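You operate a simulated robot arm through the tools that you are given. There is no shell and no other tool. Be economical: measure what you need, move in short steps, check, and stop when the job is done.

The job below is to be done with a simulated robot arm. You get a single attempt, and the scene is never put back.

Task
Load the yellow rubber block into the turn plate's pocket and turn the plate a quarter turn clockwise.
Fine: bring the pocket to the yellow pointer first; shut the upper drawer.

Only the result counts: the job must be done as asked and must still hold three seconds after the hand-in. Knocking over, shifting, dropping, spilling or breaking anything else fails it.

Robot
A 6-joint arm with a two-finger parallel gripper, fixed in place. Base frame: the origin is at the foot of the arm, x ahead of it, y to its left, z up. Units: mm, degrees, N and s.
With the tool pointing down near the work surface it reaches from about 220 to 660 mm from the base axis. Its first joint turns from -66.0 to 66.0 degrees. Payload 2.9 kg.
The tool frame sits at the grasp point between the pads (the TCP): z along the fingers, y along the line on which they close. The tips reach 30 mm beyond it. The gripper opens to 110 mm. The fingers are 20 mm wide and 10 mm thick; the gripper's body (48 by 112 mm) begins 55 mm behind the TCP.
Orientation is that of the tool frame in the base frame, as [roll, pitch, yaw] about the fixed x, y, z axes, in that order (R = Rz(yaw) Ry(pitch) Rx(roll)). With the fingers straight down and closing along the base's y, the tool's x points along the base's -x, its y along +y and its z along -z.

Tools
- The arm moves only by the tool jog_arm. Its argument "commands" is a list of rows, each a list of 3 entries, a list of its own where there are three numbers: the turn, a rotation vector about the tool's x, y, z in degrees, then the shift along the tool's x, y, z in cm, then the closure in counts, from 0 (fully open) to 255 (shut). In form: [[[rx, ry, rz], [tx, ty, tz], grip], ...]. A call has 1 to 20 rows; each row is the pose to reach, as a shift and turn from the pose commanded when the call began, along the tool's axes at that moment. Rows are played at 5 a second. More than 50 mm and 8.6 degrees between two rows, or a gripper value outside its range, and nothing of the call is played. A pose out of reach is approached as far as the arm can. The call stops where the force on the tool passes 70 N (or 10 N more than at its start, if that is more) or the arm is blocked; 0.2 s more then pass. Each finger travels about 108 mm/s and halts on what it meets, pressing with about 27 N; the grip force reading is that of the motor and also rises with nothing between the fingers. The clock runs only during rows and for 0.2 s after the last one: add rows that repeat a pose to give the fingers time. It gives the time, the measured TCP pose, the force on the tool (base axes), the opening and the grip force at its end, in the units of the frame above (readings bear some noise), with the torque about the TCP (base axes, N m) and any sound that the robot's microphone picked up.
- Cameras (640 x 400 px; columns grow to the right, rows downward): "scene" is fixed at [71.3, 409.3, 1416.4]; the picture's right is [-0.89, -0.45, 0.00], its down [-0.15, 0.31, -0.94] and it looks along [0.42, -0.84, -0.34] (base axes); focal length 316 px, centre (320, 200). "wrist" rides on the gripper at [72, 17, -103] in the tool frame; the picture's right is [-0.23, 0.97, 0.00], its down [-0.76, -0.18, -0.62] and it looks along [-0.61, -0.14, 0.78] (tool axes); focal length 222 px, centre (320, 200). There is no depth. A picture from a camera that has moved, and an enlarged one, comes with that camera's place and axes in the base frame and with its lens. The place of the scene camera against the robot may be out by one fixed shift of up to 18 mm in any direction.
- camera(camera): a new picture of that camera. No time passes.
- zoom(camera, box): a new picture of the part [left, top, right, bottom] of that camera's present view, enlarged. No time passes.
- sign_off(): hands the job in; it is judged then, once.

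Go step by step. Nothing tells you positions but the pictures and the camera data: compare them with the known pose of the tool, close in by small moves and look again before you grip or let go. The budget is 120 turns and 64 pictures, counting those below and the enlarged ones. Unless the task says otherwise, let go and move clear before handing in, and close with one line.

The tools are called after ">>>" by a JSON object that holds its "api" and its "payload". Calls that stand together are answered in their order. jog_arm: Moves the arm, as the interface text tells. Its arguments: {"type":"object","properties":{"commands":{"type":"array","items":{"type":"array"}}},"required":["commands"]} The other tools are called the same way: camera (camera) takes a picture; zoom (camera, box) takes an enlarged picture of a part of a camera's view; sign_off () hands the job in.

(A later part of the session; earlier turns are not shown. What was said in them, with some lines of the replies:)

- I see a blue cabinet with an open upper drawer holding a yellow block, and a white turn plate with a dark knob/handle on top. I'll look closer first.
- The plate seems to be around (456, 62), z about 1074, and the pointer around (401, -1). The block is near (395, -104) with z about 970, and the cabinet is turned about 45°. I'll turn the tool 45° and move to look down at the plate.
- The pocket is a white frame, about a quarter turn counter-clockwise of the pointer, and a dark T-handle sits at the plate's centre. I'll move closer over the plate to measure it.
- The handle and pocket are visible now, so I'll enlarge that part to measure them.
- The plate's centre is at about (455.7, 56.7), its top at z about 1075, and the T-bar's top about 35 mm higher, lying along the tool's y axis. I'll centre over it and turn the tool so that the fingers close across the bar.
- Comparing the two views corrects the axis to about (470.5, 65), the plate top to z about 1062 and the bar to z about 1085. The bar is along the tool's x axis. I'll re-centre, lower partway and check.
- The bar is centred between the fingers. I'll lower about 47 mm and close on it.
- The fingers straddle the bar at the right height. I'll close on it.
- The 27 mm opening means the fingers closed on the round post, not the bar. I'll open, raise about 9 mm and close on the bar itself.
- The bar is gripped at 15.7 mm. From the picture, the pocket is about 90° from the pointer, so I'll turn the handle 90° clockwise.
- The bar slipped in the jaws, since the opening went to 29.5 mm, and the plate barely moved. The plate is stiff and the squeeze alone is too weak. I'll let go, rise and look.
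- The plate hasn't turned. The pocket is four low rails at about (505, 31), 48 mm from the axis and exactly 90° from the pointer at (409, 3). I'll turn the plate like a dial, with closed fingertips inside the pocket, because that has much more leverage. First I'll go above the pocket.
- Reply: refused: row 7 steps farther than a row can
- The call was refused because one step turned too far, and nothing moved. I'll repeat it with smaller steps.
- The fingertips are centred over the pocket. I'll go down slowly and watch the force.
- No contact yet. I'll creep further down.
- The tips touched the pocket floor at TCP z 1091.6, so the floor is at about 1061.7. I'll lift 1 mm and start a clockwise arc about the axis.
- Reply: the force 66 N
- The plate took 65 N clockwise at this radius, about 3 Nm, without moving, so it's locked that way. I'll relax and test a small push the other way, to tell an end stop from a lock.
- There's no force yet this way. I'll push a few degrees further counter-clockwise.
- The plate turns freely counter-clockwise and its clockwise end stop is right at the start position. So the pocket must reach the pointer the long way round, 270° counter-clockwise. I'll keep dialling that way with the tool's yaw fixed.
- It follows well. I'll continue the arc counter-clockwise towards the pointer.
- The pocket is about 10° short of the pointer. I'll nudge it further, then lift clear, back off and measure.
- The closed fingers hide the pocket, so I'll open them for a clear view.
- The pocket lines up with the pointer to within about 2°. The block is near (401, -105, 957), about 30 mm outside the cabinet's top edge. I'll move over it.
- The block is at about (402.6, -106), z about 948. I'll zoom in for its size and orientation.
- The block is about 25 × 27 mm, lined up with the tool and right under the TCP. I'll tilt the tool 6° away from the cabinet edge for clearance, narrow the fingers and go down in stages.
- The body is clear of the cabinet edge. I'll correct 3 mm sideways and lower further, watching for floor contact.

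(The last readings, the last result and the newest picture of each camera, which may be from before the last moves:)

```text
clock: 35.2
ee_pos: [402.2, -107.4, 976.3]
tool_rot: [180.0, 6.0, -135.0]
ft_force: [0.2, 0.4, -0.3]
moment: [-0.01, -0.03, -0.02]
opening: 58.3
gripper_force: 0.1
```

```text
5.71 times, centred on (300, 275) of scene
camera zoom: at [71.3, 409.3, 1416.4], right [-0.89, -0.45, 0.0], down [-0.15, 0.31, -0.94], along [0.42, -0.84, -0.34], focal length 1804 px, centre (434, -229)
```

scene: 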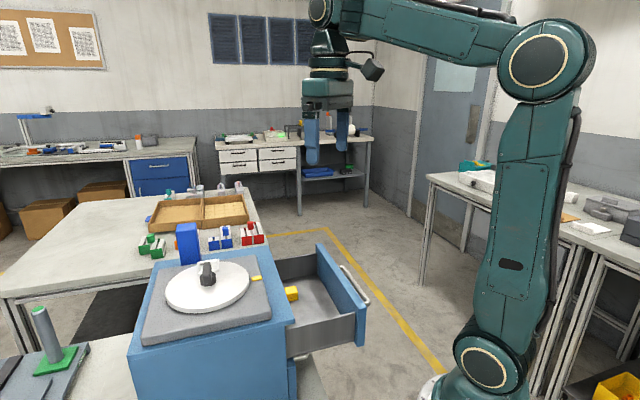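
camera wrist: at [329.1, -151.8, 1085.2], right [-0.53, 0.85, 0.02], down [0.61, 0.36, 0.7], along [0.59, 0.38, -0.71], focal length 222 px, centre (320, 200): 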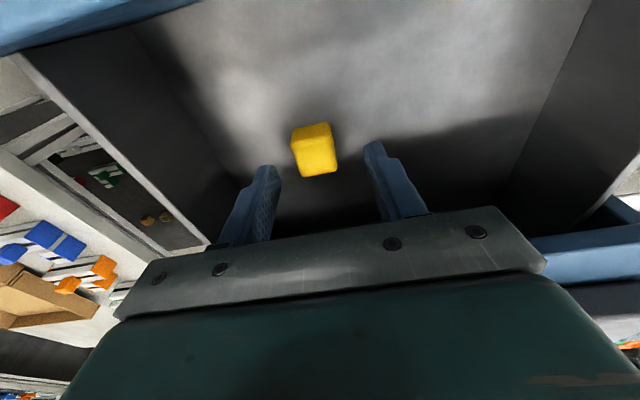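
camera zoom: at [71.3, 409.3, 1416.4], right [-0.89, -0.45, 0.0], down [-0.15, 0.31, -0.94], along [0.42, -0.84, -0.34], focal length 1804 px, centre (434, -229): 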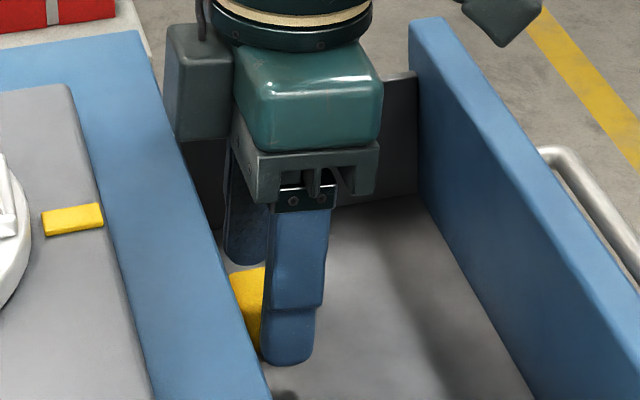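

The tips are about 14 mm below the block's top and the block is well centred. I'll close on it.

>>> {"api": "jog_arm", "payload": {"commands": [[[0, 0, 0], [0, 0, 0], 160], [[0, 0, 0], [0, 0, 0], 190], [[0, 0, 0], [0, 0, 0], 220], [[0, 0, 0], [0, 0, 0], 240], [[0, 0, 0], [0, 0, 0], 240]]}}

```text
clock: 36.4
ee_pos: [401.5, -107.2, 976.7]
tool_rot: [-179.9, 5.9, -135.0]
ft_force: [0.8, -0.3, 0.4]
moment: [0.01, 0.0, 0.02]
opening: 27.0
gripper_force: 26.9
```

The block is gripped, with the opening at 27 mm. I'll lift straight up.

>>> {"api": "jog_arm", "payload": {"commands": [[[0, 0, 0], [-0.2, 0, -2], 240], [[0, 0, 0], [-0.52, 0, -5], 240], [[0, 0, 0], [-0.94, 0, -9], 240], [[0, 0, 0], [-1.46, 0, -13.9], 240], [[0, 0, 0], [-1.46, 0, -13.9], 240]]}}

>>> {"api": "camera", "payload": {"camera": "wrist"}}

```text
clock: 37.6
ee_pos: [401.0, -105.7, 1116.3]
tool_rot: [-180.0, 6.0, -135.1]
ft_force: [0.2, 0.4, -0.6]
moment: [0.03, -0.02, -0.01]
opening: 26.8
gripper_force: 27.3
```

```text
22 pictures are left
camera wrist: at [329.4, -153.0, 1213.5], right [-0.53, 0.85, 0.02], down [0.61, 0.36, 0.7], along [0.59, 0.38, -0.71], focal length 222 px, centre (320, 200)
```

wrist: 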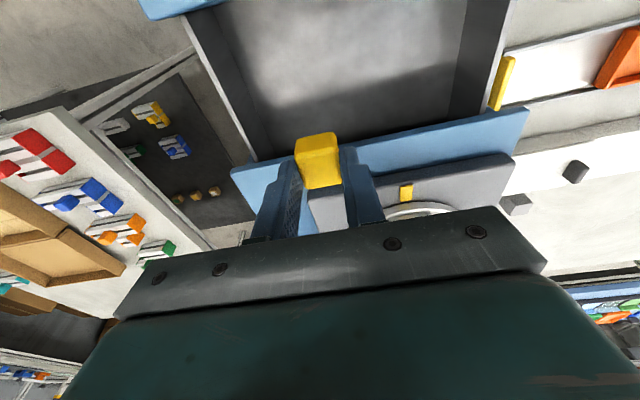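

The block is held. I'll carry it above the pocket at about (437.5, 30.5), keeping the same tilt so it stays level.

>>> {"api": "jog_arm", "payload": {"commands": [[[0, 0, 0], [-0.3, 0, -1.4], 240], [[0, 0, 0], [-3.2, 1.7, -1.0], 240], [[0, 0, 0], [-6.2, 3.5, -0.8], 240], [[0, 0, 0], [-9.3, 5.3, -0.5], 240], [[0, 0, 0], [-12.28, 7.07, -0.12], 240], [[0, 0, 0], [-12.28, 7.07, -0.12], 240]]}}

>>> {"api": "camera", "payload": {"camera": "wrist"}}

>>> {"api": "zoom", "payload": {"camera": "scene", "box": [140, 225, 300, 325]}}

```text
clock: 39.0
ee_pos: [437.4, 30.0, 1127.9]
tool_rot: [-179.9, 6.0, -135.1]
ft_force: [0.5, 0.4, -0.1]
moment: [-0.01, 0.01, -0.02]
opening: 26.7
gripper_force: 27.1
```

```text
21 pictures are left
camera wrist: at [365.6, -16.9, 1225.2], right [-0.53, 0.85, 0.02], down [0.61, 0.36, 0.7], along [0.59, 0.38, -0.71], focal length 222 px, centre (320, 200)
```

wrist: 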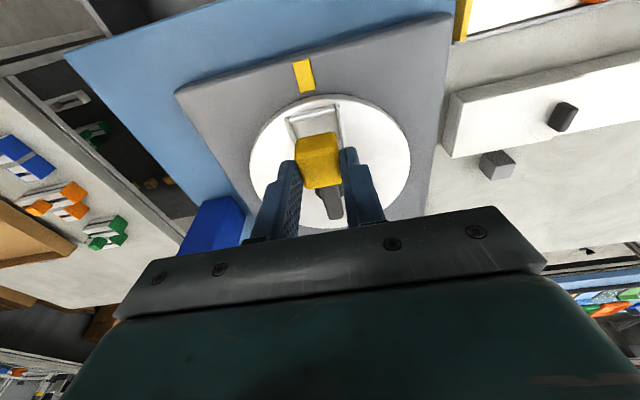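

```text
4.00 times, centred on (220, 275) of scene
camera zoom: at [71.3, 409.3, 1416.4], right [-0.89, -0.45, 0.0], down [-0.15, 0.31, -0.94], along [0.42, -0.84, -0.34], focal length 1263 px, centre (720, -100)
```

zoom: 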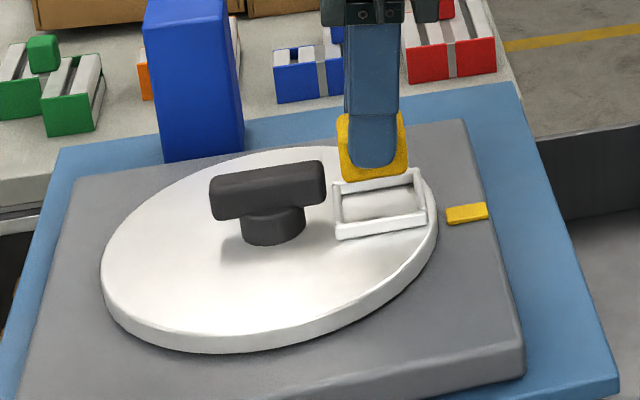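

It's aligned by calculation. I'll lower to just above the rails and check.

>>> {"api": "jog_arm", "payload": {"commands": [[[0, 0, 0], [0.1, 0, 1], 240], [[0, 0, 0], [0.19, 0, 1.8], 240], [[0, 0, 0], [0.19, 0, 1.8], 240]]}}

>>> {"api": "zoom", "payload": {"camera": "wrist", "box": [240, 50, 420, 230]}}

>>> {"api": "zoom", "payload": {"camera": "scene", "box": [185, 235, 265, 295]}}

```text
clock: 39.8
ee_pos: [436.8, 30.1, 1112.0]
tool_rot: [-179.9, 6.0, -135.0]
ft_force: [0.6, -1.0, -1.3]
moment: [-0.02, 0.01, -0.03]
opening: 26.9
gripper_force: 26.8
```

```text
2.22 times, centred on (330, 140) of wrist
camera zoom: at [366.4, -17.4, 1207.6], right [-0.53, 0.85, 0.02], down [0.61, 0.36, 0.7], along [0.59, 0.38, -0.71], focal length 494 px, centre (298, 333)
```

zoom: 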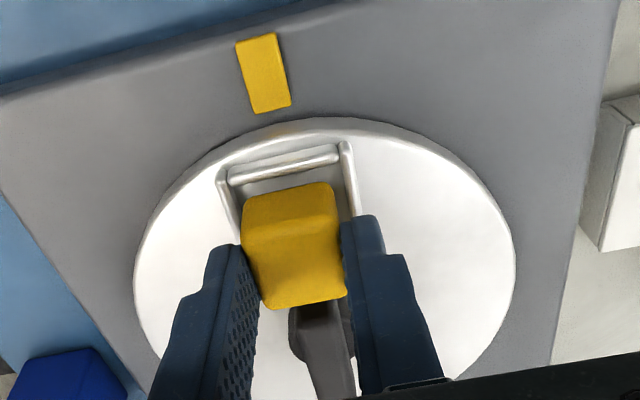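

```text
6.67 times, centred on (225, 265) of scene
camera zoom: at [71.3, 409.3, 1416.4], right [-0.89, -0.45, 0.0], down [-0.15, 0.31, -0.94], along [0.42, -0.84, -0.34], focal length 2104 px, centre (953, -233)
```

zoom: 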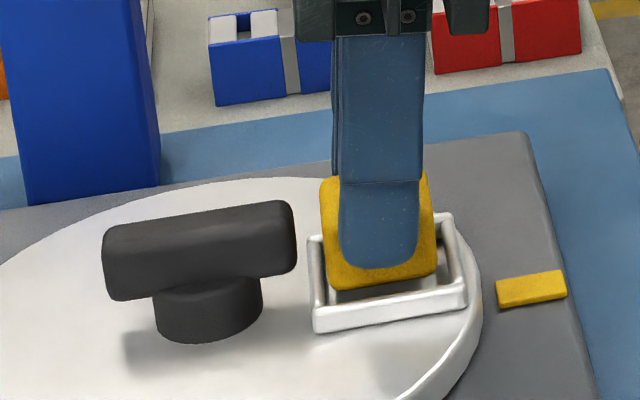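

The block sits just above the rails, nearly centred, and the pocket is rotated about 2° counter-clockwise from it. I'll turn the block 2° with a 1 mm sideways shift, then lower slowly until contact.

>>> {"api": "jog_arm", "payload": {"commands": [[[0, 0, -2], [0, -0.12, 0], 240], [[0, 0, -2], [0.05, -0.12, 0.4], 240], [[0, 0, -2], [0.08, -0.12, 0.8], 240], [[0, 0, -2], [0.1, -0.12, 1.0], 240], [[0, 0, -2], [0.1, -0.12, 1.0], 240]]}}

>>> {"api": "zoom", "payload": {"camera": "scene", "box": [185, 235, 265, 295]}}

>>> {"api": "zoom", "payload": {"camera": "wrist", "box": [240, 50, 420, 230]}}

```text
clock: 41.0
ee_pos: [438.1, 28.5, 1105.0]
tool_rot: [-179.4, 6.4, -132.9]
ft_force: [-8.1, -0.4, 37.0]
moment: [-0.01, 0.31, 0.0]
opening: 27.1
gripper_force: 26.5
```

```text
6.67 times, centred on (225, 265) of scene
camera zoom: at [70.6, 409.2, 1416.4], right [-0.89, -0.45, 0.0], down [-0.15, 0.31, -0.94], along [0.42, -0.84, -0.34], focal length 2104 px, centre (953, -233)
```

zoom: 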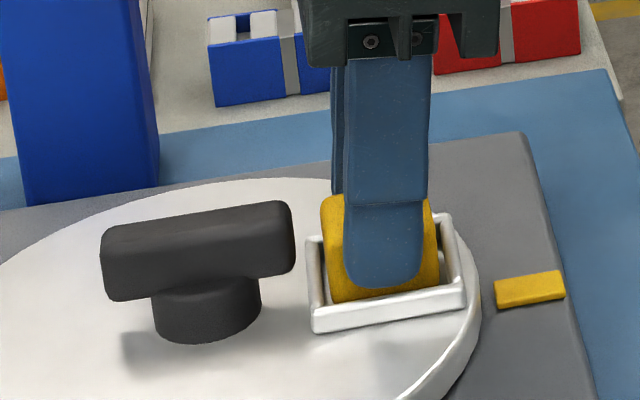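

```text
2.22 times, centred on (330, 140) of wrist
camera zoom: at [368.0, -21.1, 1199.9], right [-0.56, 0.83, 0.02], down [0.59, 0.39, 0.7], along [0.58, 0.4, -0.71], focal length 494 px, centre (298, 333)
```

zoom: 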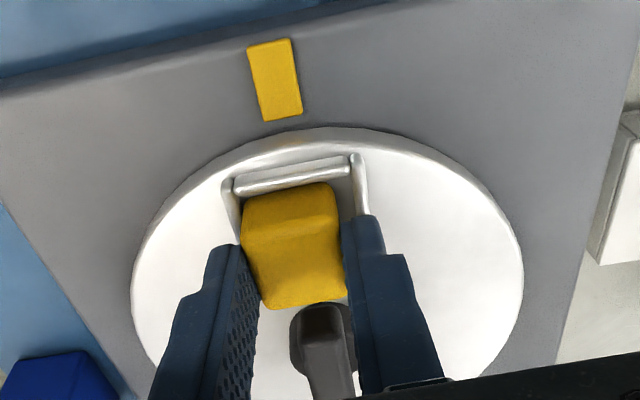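

Contact came at TCP z 1105, with the load centred under the block, so it's sitting flat on the pocket floor. I'll ease the pressure, open and rise.

>>> {"api": "jog_arm", "payload": {"commands": [[[0, 0, 0], [-0.02, 0, -0.2], 240], [[0, 0, 0], [-0.02, 0, -0.2], 215], [[0, 0, 0], [-0.02, 0, -0.2], 180], [[0, 0, 0], [-0.02, 0, -0.2], 130], [[0, 0, 0], [-0.02, 0, -0.2], 130], [[0, 0, 0], [-0.3, 0, -3], 130], [[0, 0, 0], [-0.6, 0, -6], 130], [[0, 0, 0], [-0.6, 0, -6], 130]]}}

>>> {"api": "zoom", "payload": {"camera": "scene", "box": [185, 235, 265, 295]}}

>>> {"api": "zoom", "payload": {"camera": "wrist", "box": [240, 50, 420, 230]}}

```text
clock: 42.8
ee_pos: [437.9, 28.2, 1161.9]
tool_rot: [-179.7, 5.9, -133.1]
ft_force: [-0.4, -0.1, -0.2]
moment: [0.0, 0.01, 0.0]
opening: 53.8
gripper_force: 0.0
```

```text
6.67 times, centred on (225, 265) of scene
camera zoom: at [71.3, 409.3, 1416.4], right [-0.89, -0.45, 0.0], down [-0.15, 0.31, -0.94], along [0.42, -0.84, -0.34], focal length 2104 px, centre (953, -233)
```

zoom: 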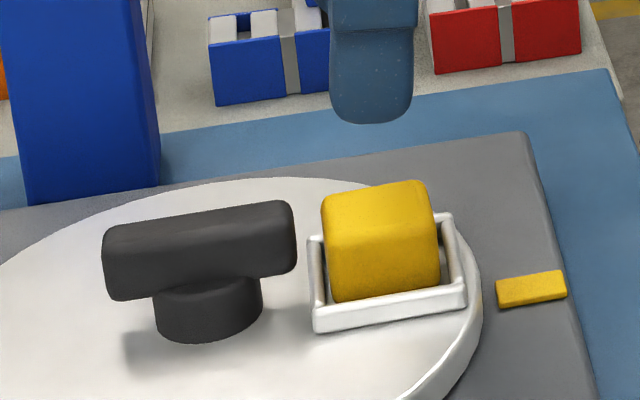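

```text
2.22 times, centred on (330, 140) of wrist
camera zoom: at [368.4, -21.3, 1258.5], right [-0.56, 0.83, 0.02], down [0.6, 0.39, 0.7], along [0.57, 0.4, -0.71], focal length 494 px, centre (298, 333)
```

zoom: 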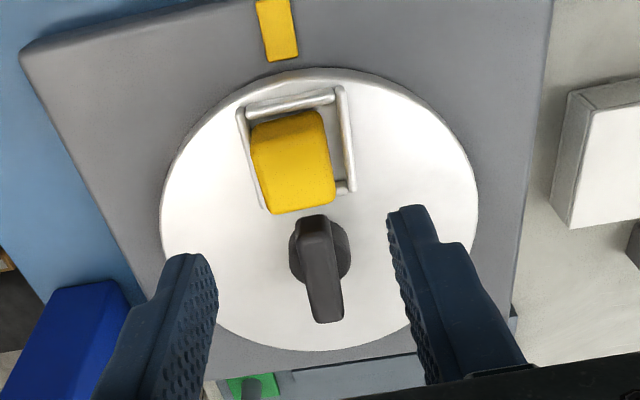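

The block is seated inside the rails. Next I'll level the tool, move over the T-handle at (470.5, 65) and prepare to grip the bar for the clockwise quarter turn.

>>> {"api": "jog_arm", "payload": {"commands": [[[0, 0, 0], [-2.4, 0.07, 0.25], 130], [[0, 6, 2], [-4.88, 0.13, 0.51], 130], [[0, 6, 2], [-4.88, 0.13, 0.51], 130]]}}

>>> {"api": "zoom", "payload": {"camera": "wrist", "box": [220, 20, 420, 220]}}

```text
clock: 43.6
ee_pos: [471.0, 67.7, 1161.2]
tool_rot: [-179.8, 0.0, -135.0]
ft_force: [1.2, -0.8, -0.1]
moment: [0.02, 0.0, -0.01]
opening: 53.8
gripper_force: 0.1
```

```text
2.00 times, centred on (320, 120) of wrist
camera zoom: at [406.5, 26.7, 1265.5], right [-0.53, 0.85, 0.0], down [0.66, 0.41, 0.62], along [0.53, 0.33, -0.78], focal length 444 px, centre (320, 360)
```

zoom: 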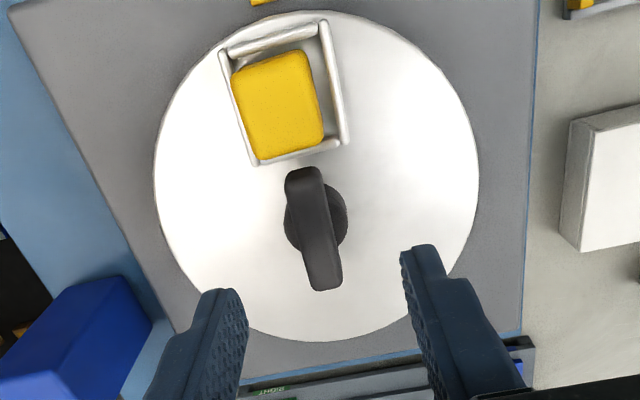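

The pocket lines up with the pointer to about 1°, and the bar is about 3° clockwise of the tool. I'll match that, lower and grip the bar.

>>> {"api": "jog_arm", "payload": {"commands": [[[0, 0, 3], [0.05, -0.15, 1.5], 130], [[0, 0, 3], [0.05, -0.15, 3.5], 130], [[0, 0, 3], [0.05, -0.15, 4.85], 130], [[0, 0, 3], [0.05, -0.15, 4.85], 180], [[0, 0, 3], [0.05, -0.15, 4.85], 220], [[0, 0, 3], [0.05, -0.15, 4.85], 245], [[0, 0, 3], [0.05, -0.15, 4.85], 245]]}}

>>> {"api": "zoom", "payload": {"camera": "wrist", "box": [220, 0, 420, 200]}}

```text
clock: 45.2
ee_pos: [469.9, 63.8, 1113.7]
tool_rot: [-179.8, 0.1, -138.1]
ft_force: [3.7, -9.9, -3.4]
moment: [0.16, -0.5, 0.01]
opening: 14.9
gripper_force: 44.8
```

```text
2.00 times, centred on (320, 100) of wrist
camera zoom: at [404.0, 27.0, 1217.8], right [-0.48, 0.88, 0.0], down [0.68, 0.38, 0.62], along [0.55, 0.3, -0.78], focal length 444 px, centre (320, 400)
```

zoom: 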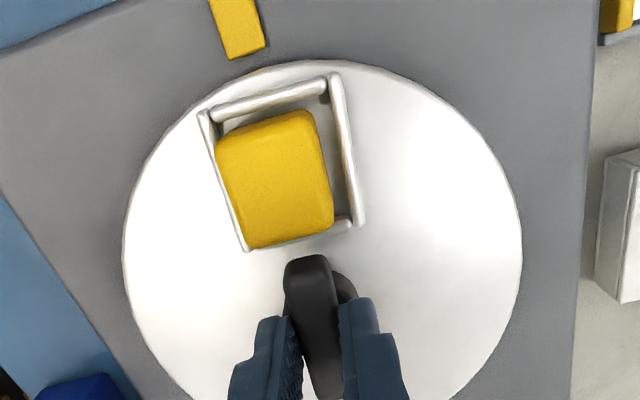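

The bar is gripped squarely, with no twist. I'll turn it 90° clockwise in small steps.

>>> {"api": "jog_arm", "payload": {"commands": [[[0, 0, 5], [0, 0, 0], 245], [[0, 0, 10], [0, 0, 0], 245], [[0, 0, 15], [0, 0, 0], 245], [[0, 0, 20], [0, 0, 0], 245], [[0, 0, 25], [0, 0, 0], 245], [[0, 0, 30], [0, 0, 0], 245], [[0, 0, 35], [0, 0, 0], 245], [[0, 0, 40], [0, 0, 0], 245], [[0, 0, 45], [0, 0, 0], 245], [[0, 0, 50], [0, 0, 0], 245], [[0, 0, 55], [0, 0, 0], 245], [[0, 0, 60], [0, 0, 0], 245], [[0, 0, 65], [0, 0, 0], 245], [[0, 0, 70], [0, 0, 0], 245], [[0, 0, 75], [0, 0, 0], 245], [[0, 0, 80], [0, 0, 0], 245], [[0, 0, 85], [0, 0, 0], 245], [[0, 0, 90], [0, 0, 0], 245], [[0, 0, 90], [0, 0, 0], 245]]}}

>>> {"api": "camera", "payload": {"camera": "wrist"}}

```text
clock: 49.2
ee_pos: [470.0, 66.7, 1113.6]
tool_rot: [179.9, 0.1, 132.3]
ft_force: [-14.7, 29.0, 2.0]
moment: [1.14, 0.81, 0.05]
opening: 14.7
gripper_force: 44.5
```

```text
11 pictures are left
camera wrist: at [433.5, 130.9, 1217.8], right [0.87, 0.49, 0.0], down [0.38, -0.68, 0.62], along [0.31, -0.54, -0.78], focal length 222 px, centre (320, 200)
```

wrist: 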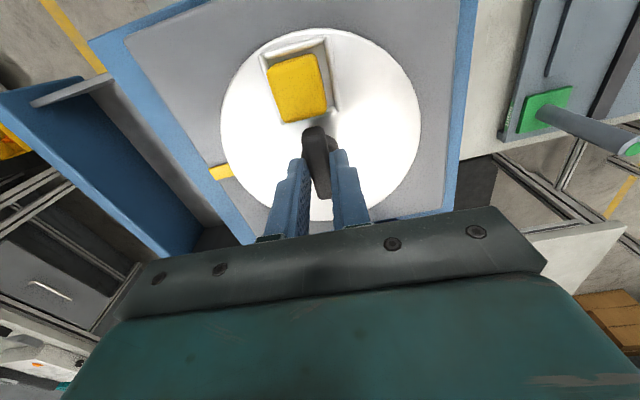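

The plate turned with the block in place. I'll release the handle and rise, then check.

>>> {"api": "jog_arm", "payload": {"commands": [[[0, 0, 0], [0, 0, 0], 200], [[0, 0, 0], [0, 0, 0], 130], [[0, 0, 0], [0, 0, 0], 130], [[0, 0, 0], [0, 0, -3], 130], [[0, 0, 0], [0, 0, -7.5], 130], [[0, 0, 0], [0, 0, -7.5], 130]]}}

>>> {"api": "zoom", "payload": {"camera": "wrist", "box": [200, 20, 440, 240]}}

```text
clock: 50.6
ee_pos: [472.3, 64.1, 1187.1]
tool_rot: [179.9, 0.3, 132.0]
ft_force: [-0.3, -0.3, 0.2]
moment: [0.01, 0.02, -0.02]
opening: 54.0
gripper_force: 0.0
```

```text
1.82 times, centred on (320, 130) of wrist
camera zoom: at [435.8, 129.6, 1291.7], right [0.88, 0.48, 0.0], down [0.38, -0.68, 0.63], along [0.3, -0.55, -0.78], focal length 404 px, centre (320, 327)
```

zoom: 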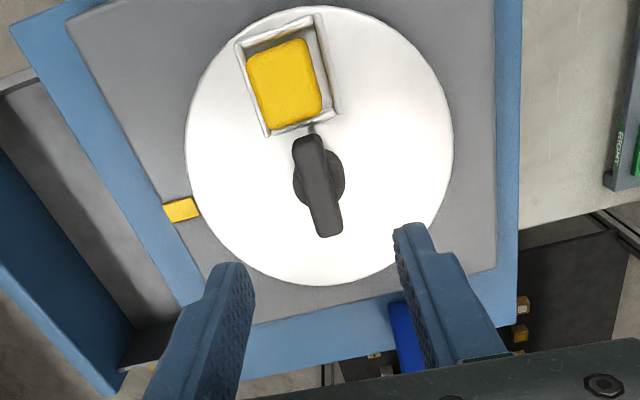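

The pocket with the block now sits about 91° clockwise of the pointer, which is right. Next is the drawer: I'll move outside its handle, at about (269, -170, 982), with the fingers closed.

>>> {"api": "jog_arm", "payload": {"commands": [[[0, 0, -7.7], [-0.3, -2.9, 0], 130], [[0, 0, -15.5], [-0.66, -5.9, 0], 130], [[0, 0, -23.2], [-1.0, -8.9, 0], 255], [[0, 0, -31], [-1.3, -11.8, 0], 255], [[0, 0, -38.7], [-1.65, -14.8, 0], 255], [[0, 0, -46.5], [-2.0, -17.8, 0], 255], [[0, 0, -54.2], [-2.3, -20.7, 0], 255], [[0, 0, -62], [-2.65, -23.7, 0], 255], [[0, 0, -69.7], [-3.0, -26.6, 0], 255], [[0, 0, -77.5], [-3.3, -29.6, 0], 255], [[0, 0, -85.2], [-3.6, -32.6, 0], 255], [[0, 0, -93], [-3.97, -35.5, 0], 255], [[0, 0, -93], [-3.97, -35.5, 0], 255]]}}

>>> {"api": "camera", "payload": {"camera": "wrist"}}

```text
clock: 53.4
ee_pos: [234.9, -202.2, 1188.1]
tool_rot: [-179.9, 0.0, -134.9]
ft_force: [0.4, 0.5, 0.1]
moment: [0.0, -0.01, 0.0]
opening: 0.0
gripper_force: 26.8
```

```text
9 pictures are left
camera wrist: at [170.1, -240.7, 1292.4], right [-0.53, 0.85, 0.0], down [0.66, 0.41, 0.62], along [0.53, 0.33, -0.78], focal length 222 px, centre (320, 200)
```

wrist: 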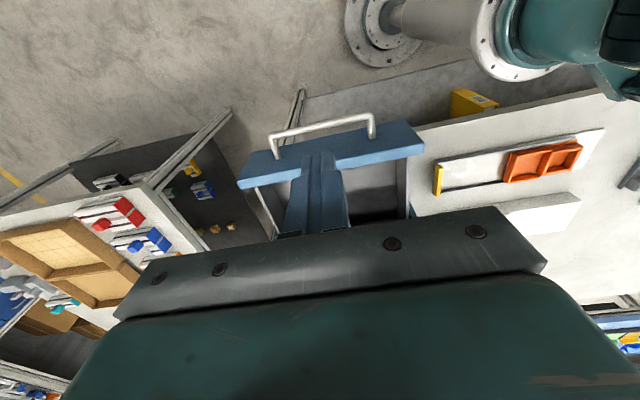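

The handle is about 43 mm inward from the TCP and centred. I'll go down outside it to TCP z about 995.

>>> {"api": "jog_arm", "payload": {"commands": [[[0, 0, 0], [0, -0.5, 4], 255], [[0, 0, 0], [0, -0.5, 8], 255], [[0, 0, 0], [0, -0.5, 12], 255], [[0, 0, 0], [0, -0.5, 16], 255], [[0, 0, 0], [0, -0.5, 19], 255], [[0, 0, 0], [0, -0.5, 19], 255]]}}

>>> {"api": "camera", "payload": {"camera": "wrist"}}

>>> {"api": "zoom", "payload": {"camera": "scene", "box": [180, 220, 400, 370]}}

```text
clock: 54.8
ee_pos: [236.3, -207.9, 996.0]
tool_rot: [-179.8, -0.1, -135.0]
ft_force: [-0.3, -1.0, 0.3]
moment: [-0.03, 0.02, -0.01]
opening: 0.0
gripper_force: 27.1
```

```text
8 pictures are left
camera wrist: at [173.2, -247.4, 1100.9], right [-0.53, 0.85, 0.0], down [0.66, 0.41, 0.62], along [0.53, 0.33, -0.78], focal length 222 px, centre (320, 200)
```

wrist: 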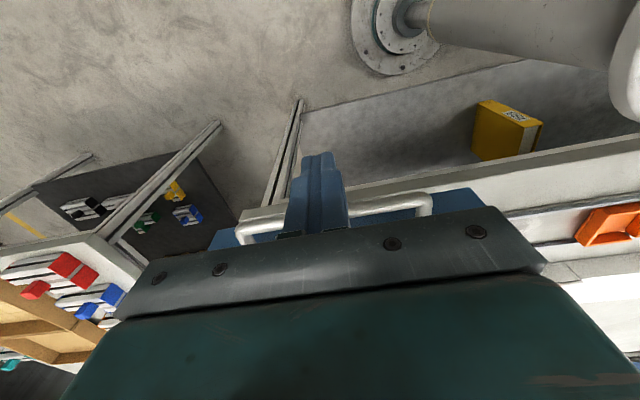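

```text
2.67 times, centred on (290, 295) of scene
camera zoom: at [71.3, 409.3, 1416.4], right [-0.89, -0.45, 0.0], down [-0.15, 0.31, -0.94], along [0.42, -0.84, -0.34], focal length 842 px, centre (400, -53)
```

zoom: 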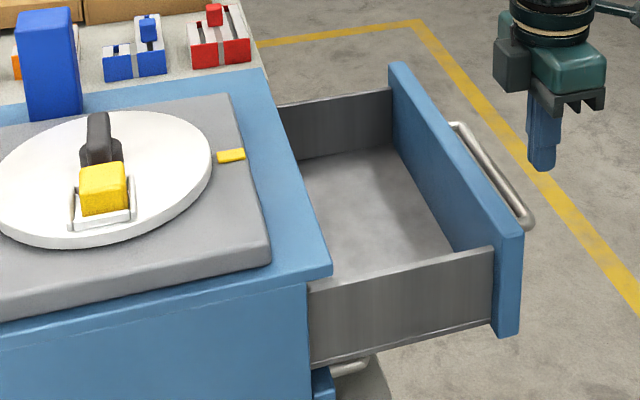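

The fingers are just outside the handle at the right height. I'll push inward along the drawer axis.

>>> {"api": "jog_arm", "payload": {"commands": [[[0, 0, 0], [-1.0, 0.5, 0], 255], [[0, 0, 0], [-2.0, 0.5, 0], 255], [[0, 0, 0], [-3.0, 0.5, 0], 255], [[0, 0, 0], [-4.0, 0.5, 0], 255], [[0, 0, 0], [-5.0, 0.5, 0], 255], [[0, 0, 0], [-6.0, 0.5, 0], 255], [[0, 0, 0], [-7.0, 0.5, 0], 255], [[0, 0, 0], [-8.0, 0.5, 0], 255], [[0, 0, 0], [-8.0, 0.5, 0], 255]]}}

>>> {"api": "zoom", "payload": {"camera": "scene", "box": [180, 220, 400, 370]}}

```text
clock: 56.8
ee_pos: [291.7, -147.8, 998.6]
tool_rot: [-179.7, 0.1, -135.0]
ft_force: [-0.8, -0.7, 0.0]
moment: [0.0, 0.0, 0.01]
opening: 0.3
gripper_force: 27.1
```

```text
2.67 times, centred on (290, 295) of scene
camera zoom: at [71.3, 409.3, 1416.4], right [-0.89, -0.45, 0.0], down [-0.15, 0.31, -0.94], along [0.42, -0.84, -0.34], focal length 842 px, centre (400, -53)
```

zoom: 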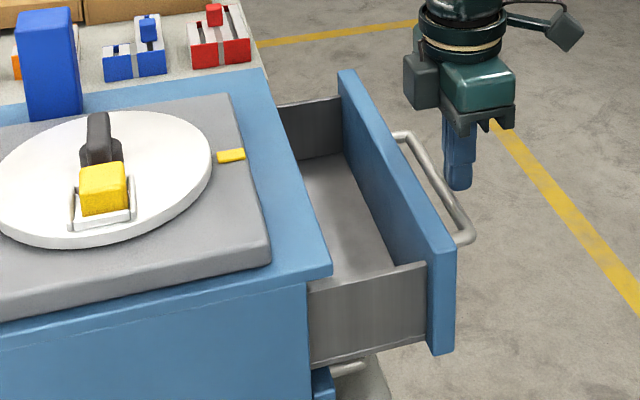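

The drawer is sliding in, with roughly 75 mm to go. I'll keep pushing.

>>> {"api": "jog_arm", "payload": {"commands": [[[0, 0, 0], [-1.0, 0, 0], 255], [[0, 0, 0], [-2.0, 0, 0], 255], [[0, 0, 0], [-3.0, 0, 0], 255], [[0, 0, 0], [-4.0, 0, 0], 255], [[0, 0, 0], [-5.0, 0, 0], 255], [[0, 0, 0], [-5.7, 0, 0], 255], [[0, 0, 0], [-6.2, 0, 0], 255], [[0, 0, 0], [-6.2, 0, 0], 255]]}}

>>> {"api": "zoom", "payload": {"camera": "scene", "box": [180, 220, 400, 370]}}

```text
clock: 58.6
ee_pos: [336.1, -102.5, 998.5]
tool_rot: [180.0, 0.1, -134.9]
ft_force: [-0.9, -0.2, -0.1]
moment: [-0.04, -0.02, 0.01]
opening: 0.3
gripper_force: 26.8
```

```text
2.67 times, centred on (290, 295) of scene
camera zoom: at [71.3, 409.3, 1416.4], right [-0.89, -0.45, 0.0], down [-0.15, 0.31, -0.94], along [0.42, -0.84, -0.34], focal length 842 px, centre (400, -53)
```

zoom: 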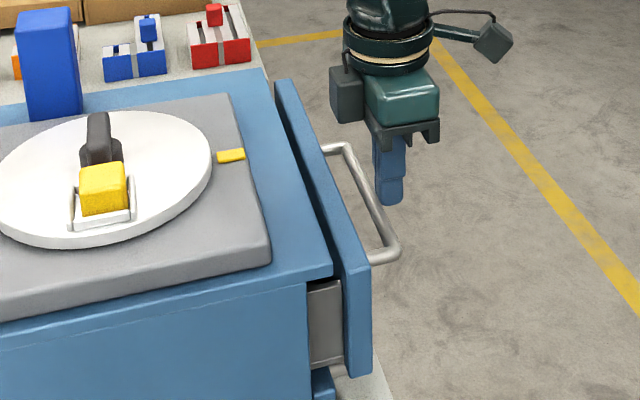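

About 20–25 mm remains. I'll continue in small steps and watch the force.

>>> {"api": "jog_arm", "payload": {"commands": [[[0, 0, 0], [-0.5, 0, 0], 255], [[0, 0, 0], [-1.0, 0, 0], 255], [[0, 0, 0], [-1.5, 0, 0], 255], [[0, 0, 0], [-1.9, 0, 0], 255], [[0, 0, 0], [-1.9, 0, 0], 255]]}}

```text
clock: 59.8
ee_pos: [348.5, -89.8, 999.5]
tool_rot: [-179.8, 0.1, -135.0]
ft_force: [-0.7, -0.7, 0.0]
moment: [0.01, 0.03, 0.0]
opening: 0.0
gripper_force: 27.4
```

>>> {"api": "jog_arm", "payload": {"commands": [[[0, 0, 0], [-0.2, 0, 0], 255], [[0, 0, 0], [-0.4, 0, 0], 255], [[0, 0, 0], [-0.6, 0, 0], 255], [[0, 0, 0], [-0.6, 0, 0], 255]]}}

>>> {"api": "zoom", "payload": {"camera": "scene", "box": [230, 230, 350, 370]}}

```text
clock: 60.8
ee_pos: [352.4, -85.9, 999.3]
tool_rot: [-179.8, 0.0, -134.9]
ft_force: [-0.1, -0.7, 0.5]
moment: [0.05, -0.02, 0.0]
opening: 0.3
gripper_force: 26.8
```

```text
2.86 times, centred on (290, 300) of scene
camera zoom: at [71.3, 409.3, 1416.4], right [-0.89, -0.45, 0.0], down [-0.15, 0.31, -0.94], along [0.42, -0.84, -0.34], focal length 902 px, centre (406, -86)
```

zoom: 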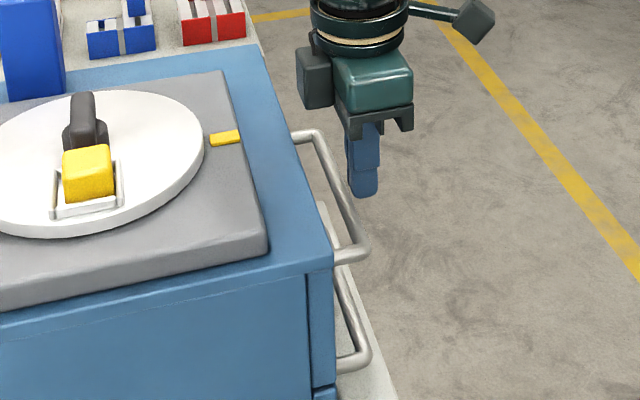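

It looks nearly flush but with no force yet. I'll press a little further to find the end stop.

>>> {"api": "jog_arm", "payload": {"commands": [[[0, 0, 0], [-0.2, 0, 0], 255], [[0, 0, 0], [-0.4, 0, 0], 255], [[0, 0, 0], [-0.6, 0, 0], 255], [[0, 0, 0], [-0.6, 0, 0], 255]]}}

```text
clock: 61.8
ee_pos: [355.4, -84.3, 998.0]
tool_rot: [-179.9, -0.3, -135.4]
ft_force: [-21.5, -24.6, 9.7]
moment: [-0.41, 0.78, -0.04]
opening: 0.0
gripper_force: 27.0
```

The force rose to about 33 N, so the drawer is at its end stop. I'll back away, rise clear and check.

>>> {"api": "jog_arm", "payload": {"commands": [[[0, 0, 0], [1.0, 0, 0], 255], [[0, 0, 0], [3.0, 0, 0], 255], [[0, 0, 0], [6.0, 0, 0], 255], [[0, 0, 0], [8.0, 0, -2], 255], [[0, 0, 0], [8.0, 0, -6], 255], [[0, 0, 0], [8.0, 0, -11], 255], [[0, 0, 0], [8.0, 0, -15], 255], [[0, 0, 0], [8.0, 0, -15], 255]]}}

>>> {"api": "zoom", "payload": {"camera": "scene", "box": [140, 220, 340, 380]}}

>>> {"api": "camera", "payload": {"camera": "wrist"}}

```text
clock: 63.6
ee_pos: [300.0, -135.8, 1148.0]
tool_rot: [-179.7, -0.1, -135.0]
ft_force: [-0.7, -0.2, 0.3]
moment: [0.01, -0.01, 0.02]
opening: 0.0
gripper_force: 27.7
```

```text
2.50 times, centred on (240, 300) of scene
camera zoom: at [71.3, 409.3, 1416.4], right [-0.89, -0.45, 0.0], down [-0.15, 0.31, -0.94], along [0.42, -0.84, -0.34], focal length 789 px, centre (520, -50)
```

zoom: 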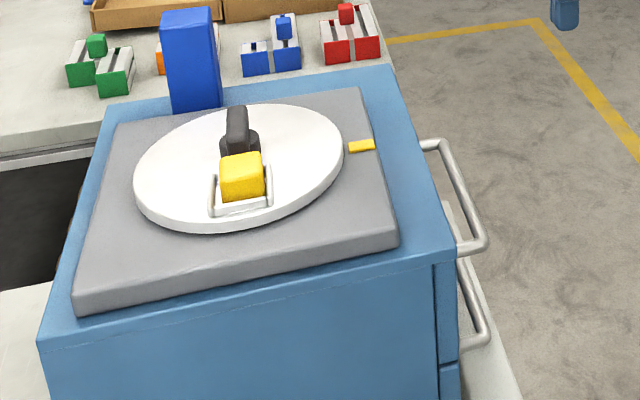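

```text
2 pictures are left
camera wrist: at [235.9, -175.9, 1253.2], right [-0.53, 0.85, 0.0], down [0.66, 0.41, 0.62], along [0.53, 0.33, -0.78], focal length 222 px, centre (320, 200)
```

wrist: 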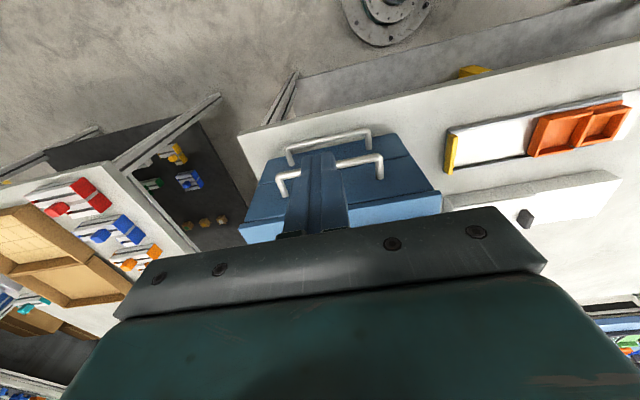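

The drawer is shut flush with the lower one. The block sits in the pocket a quarter turn clockwise of the pointer, everything else is in place and the arm is clear, so I'm handing in.

>>> {"api": "sign_off", "payload": {}}

```text
The job is handed in.
```

The job is handed in: the yellow block is in the pocket, the plate is a quarter turn (about 91° measured) clockwise of the pointer, and the upper drawer is shut; to reach the pointer first, the plate had to go 270° counter-clockwise because it started against its clockwise stop.
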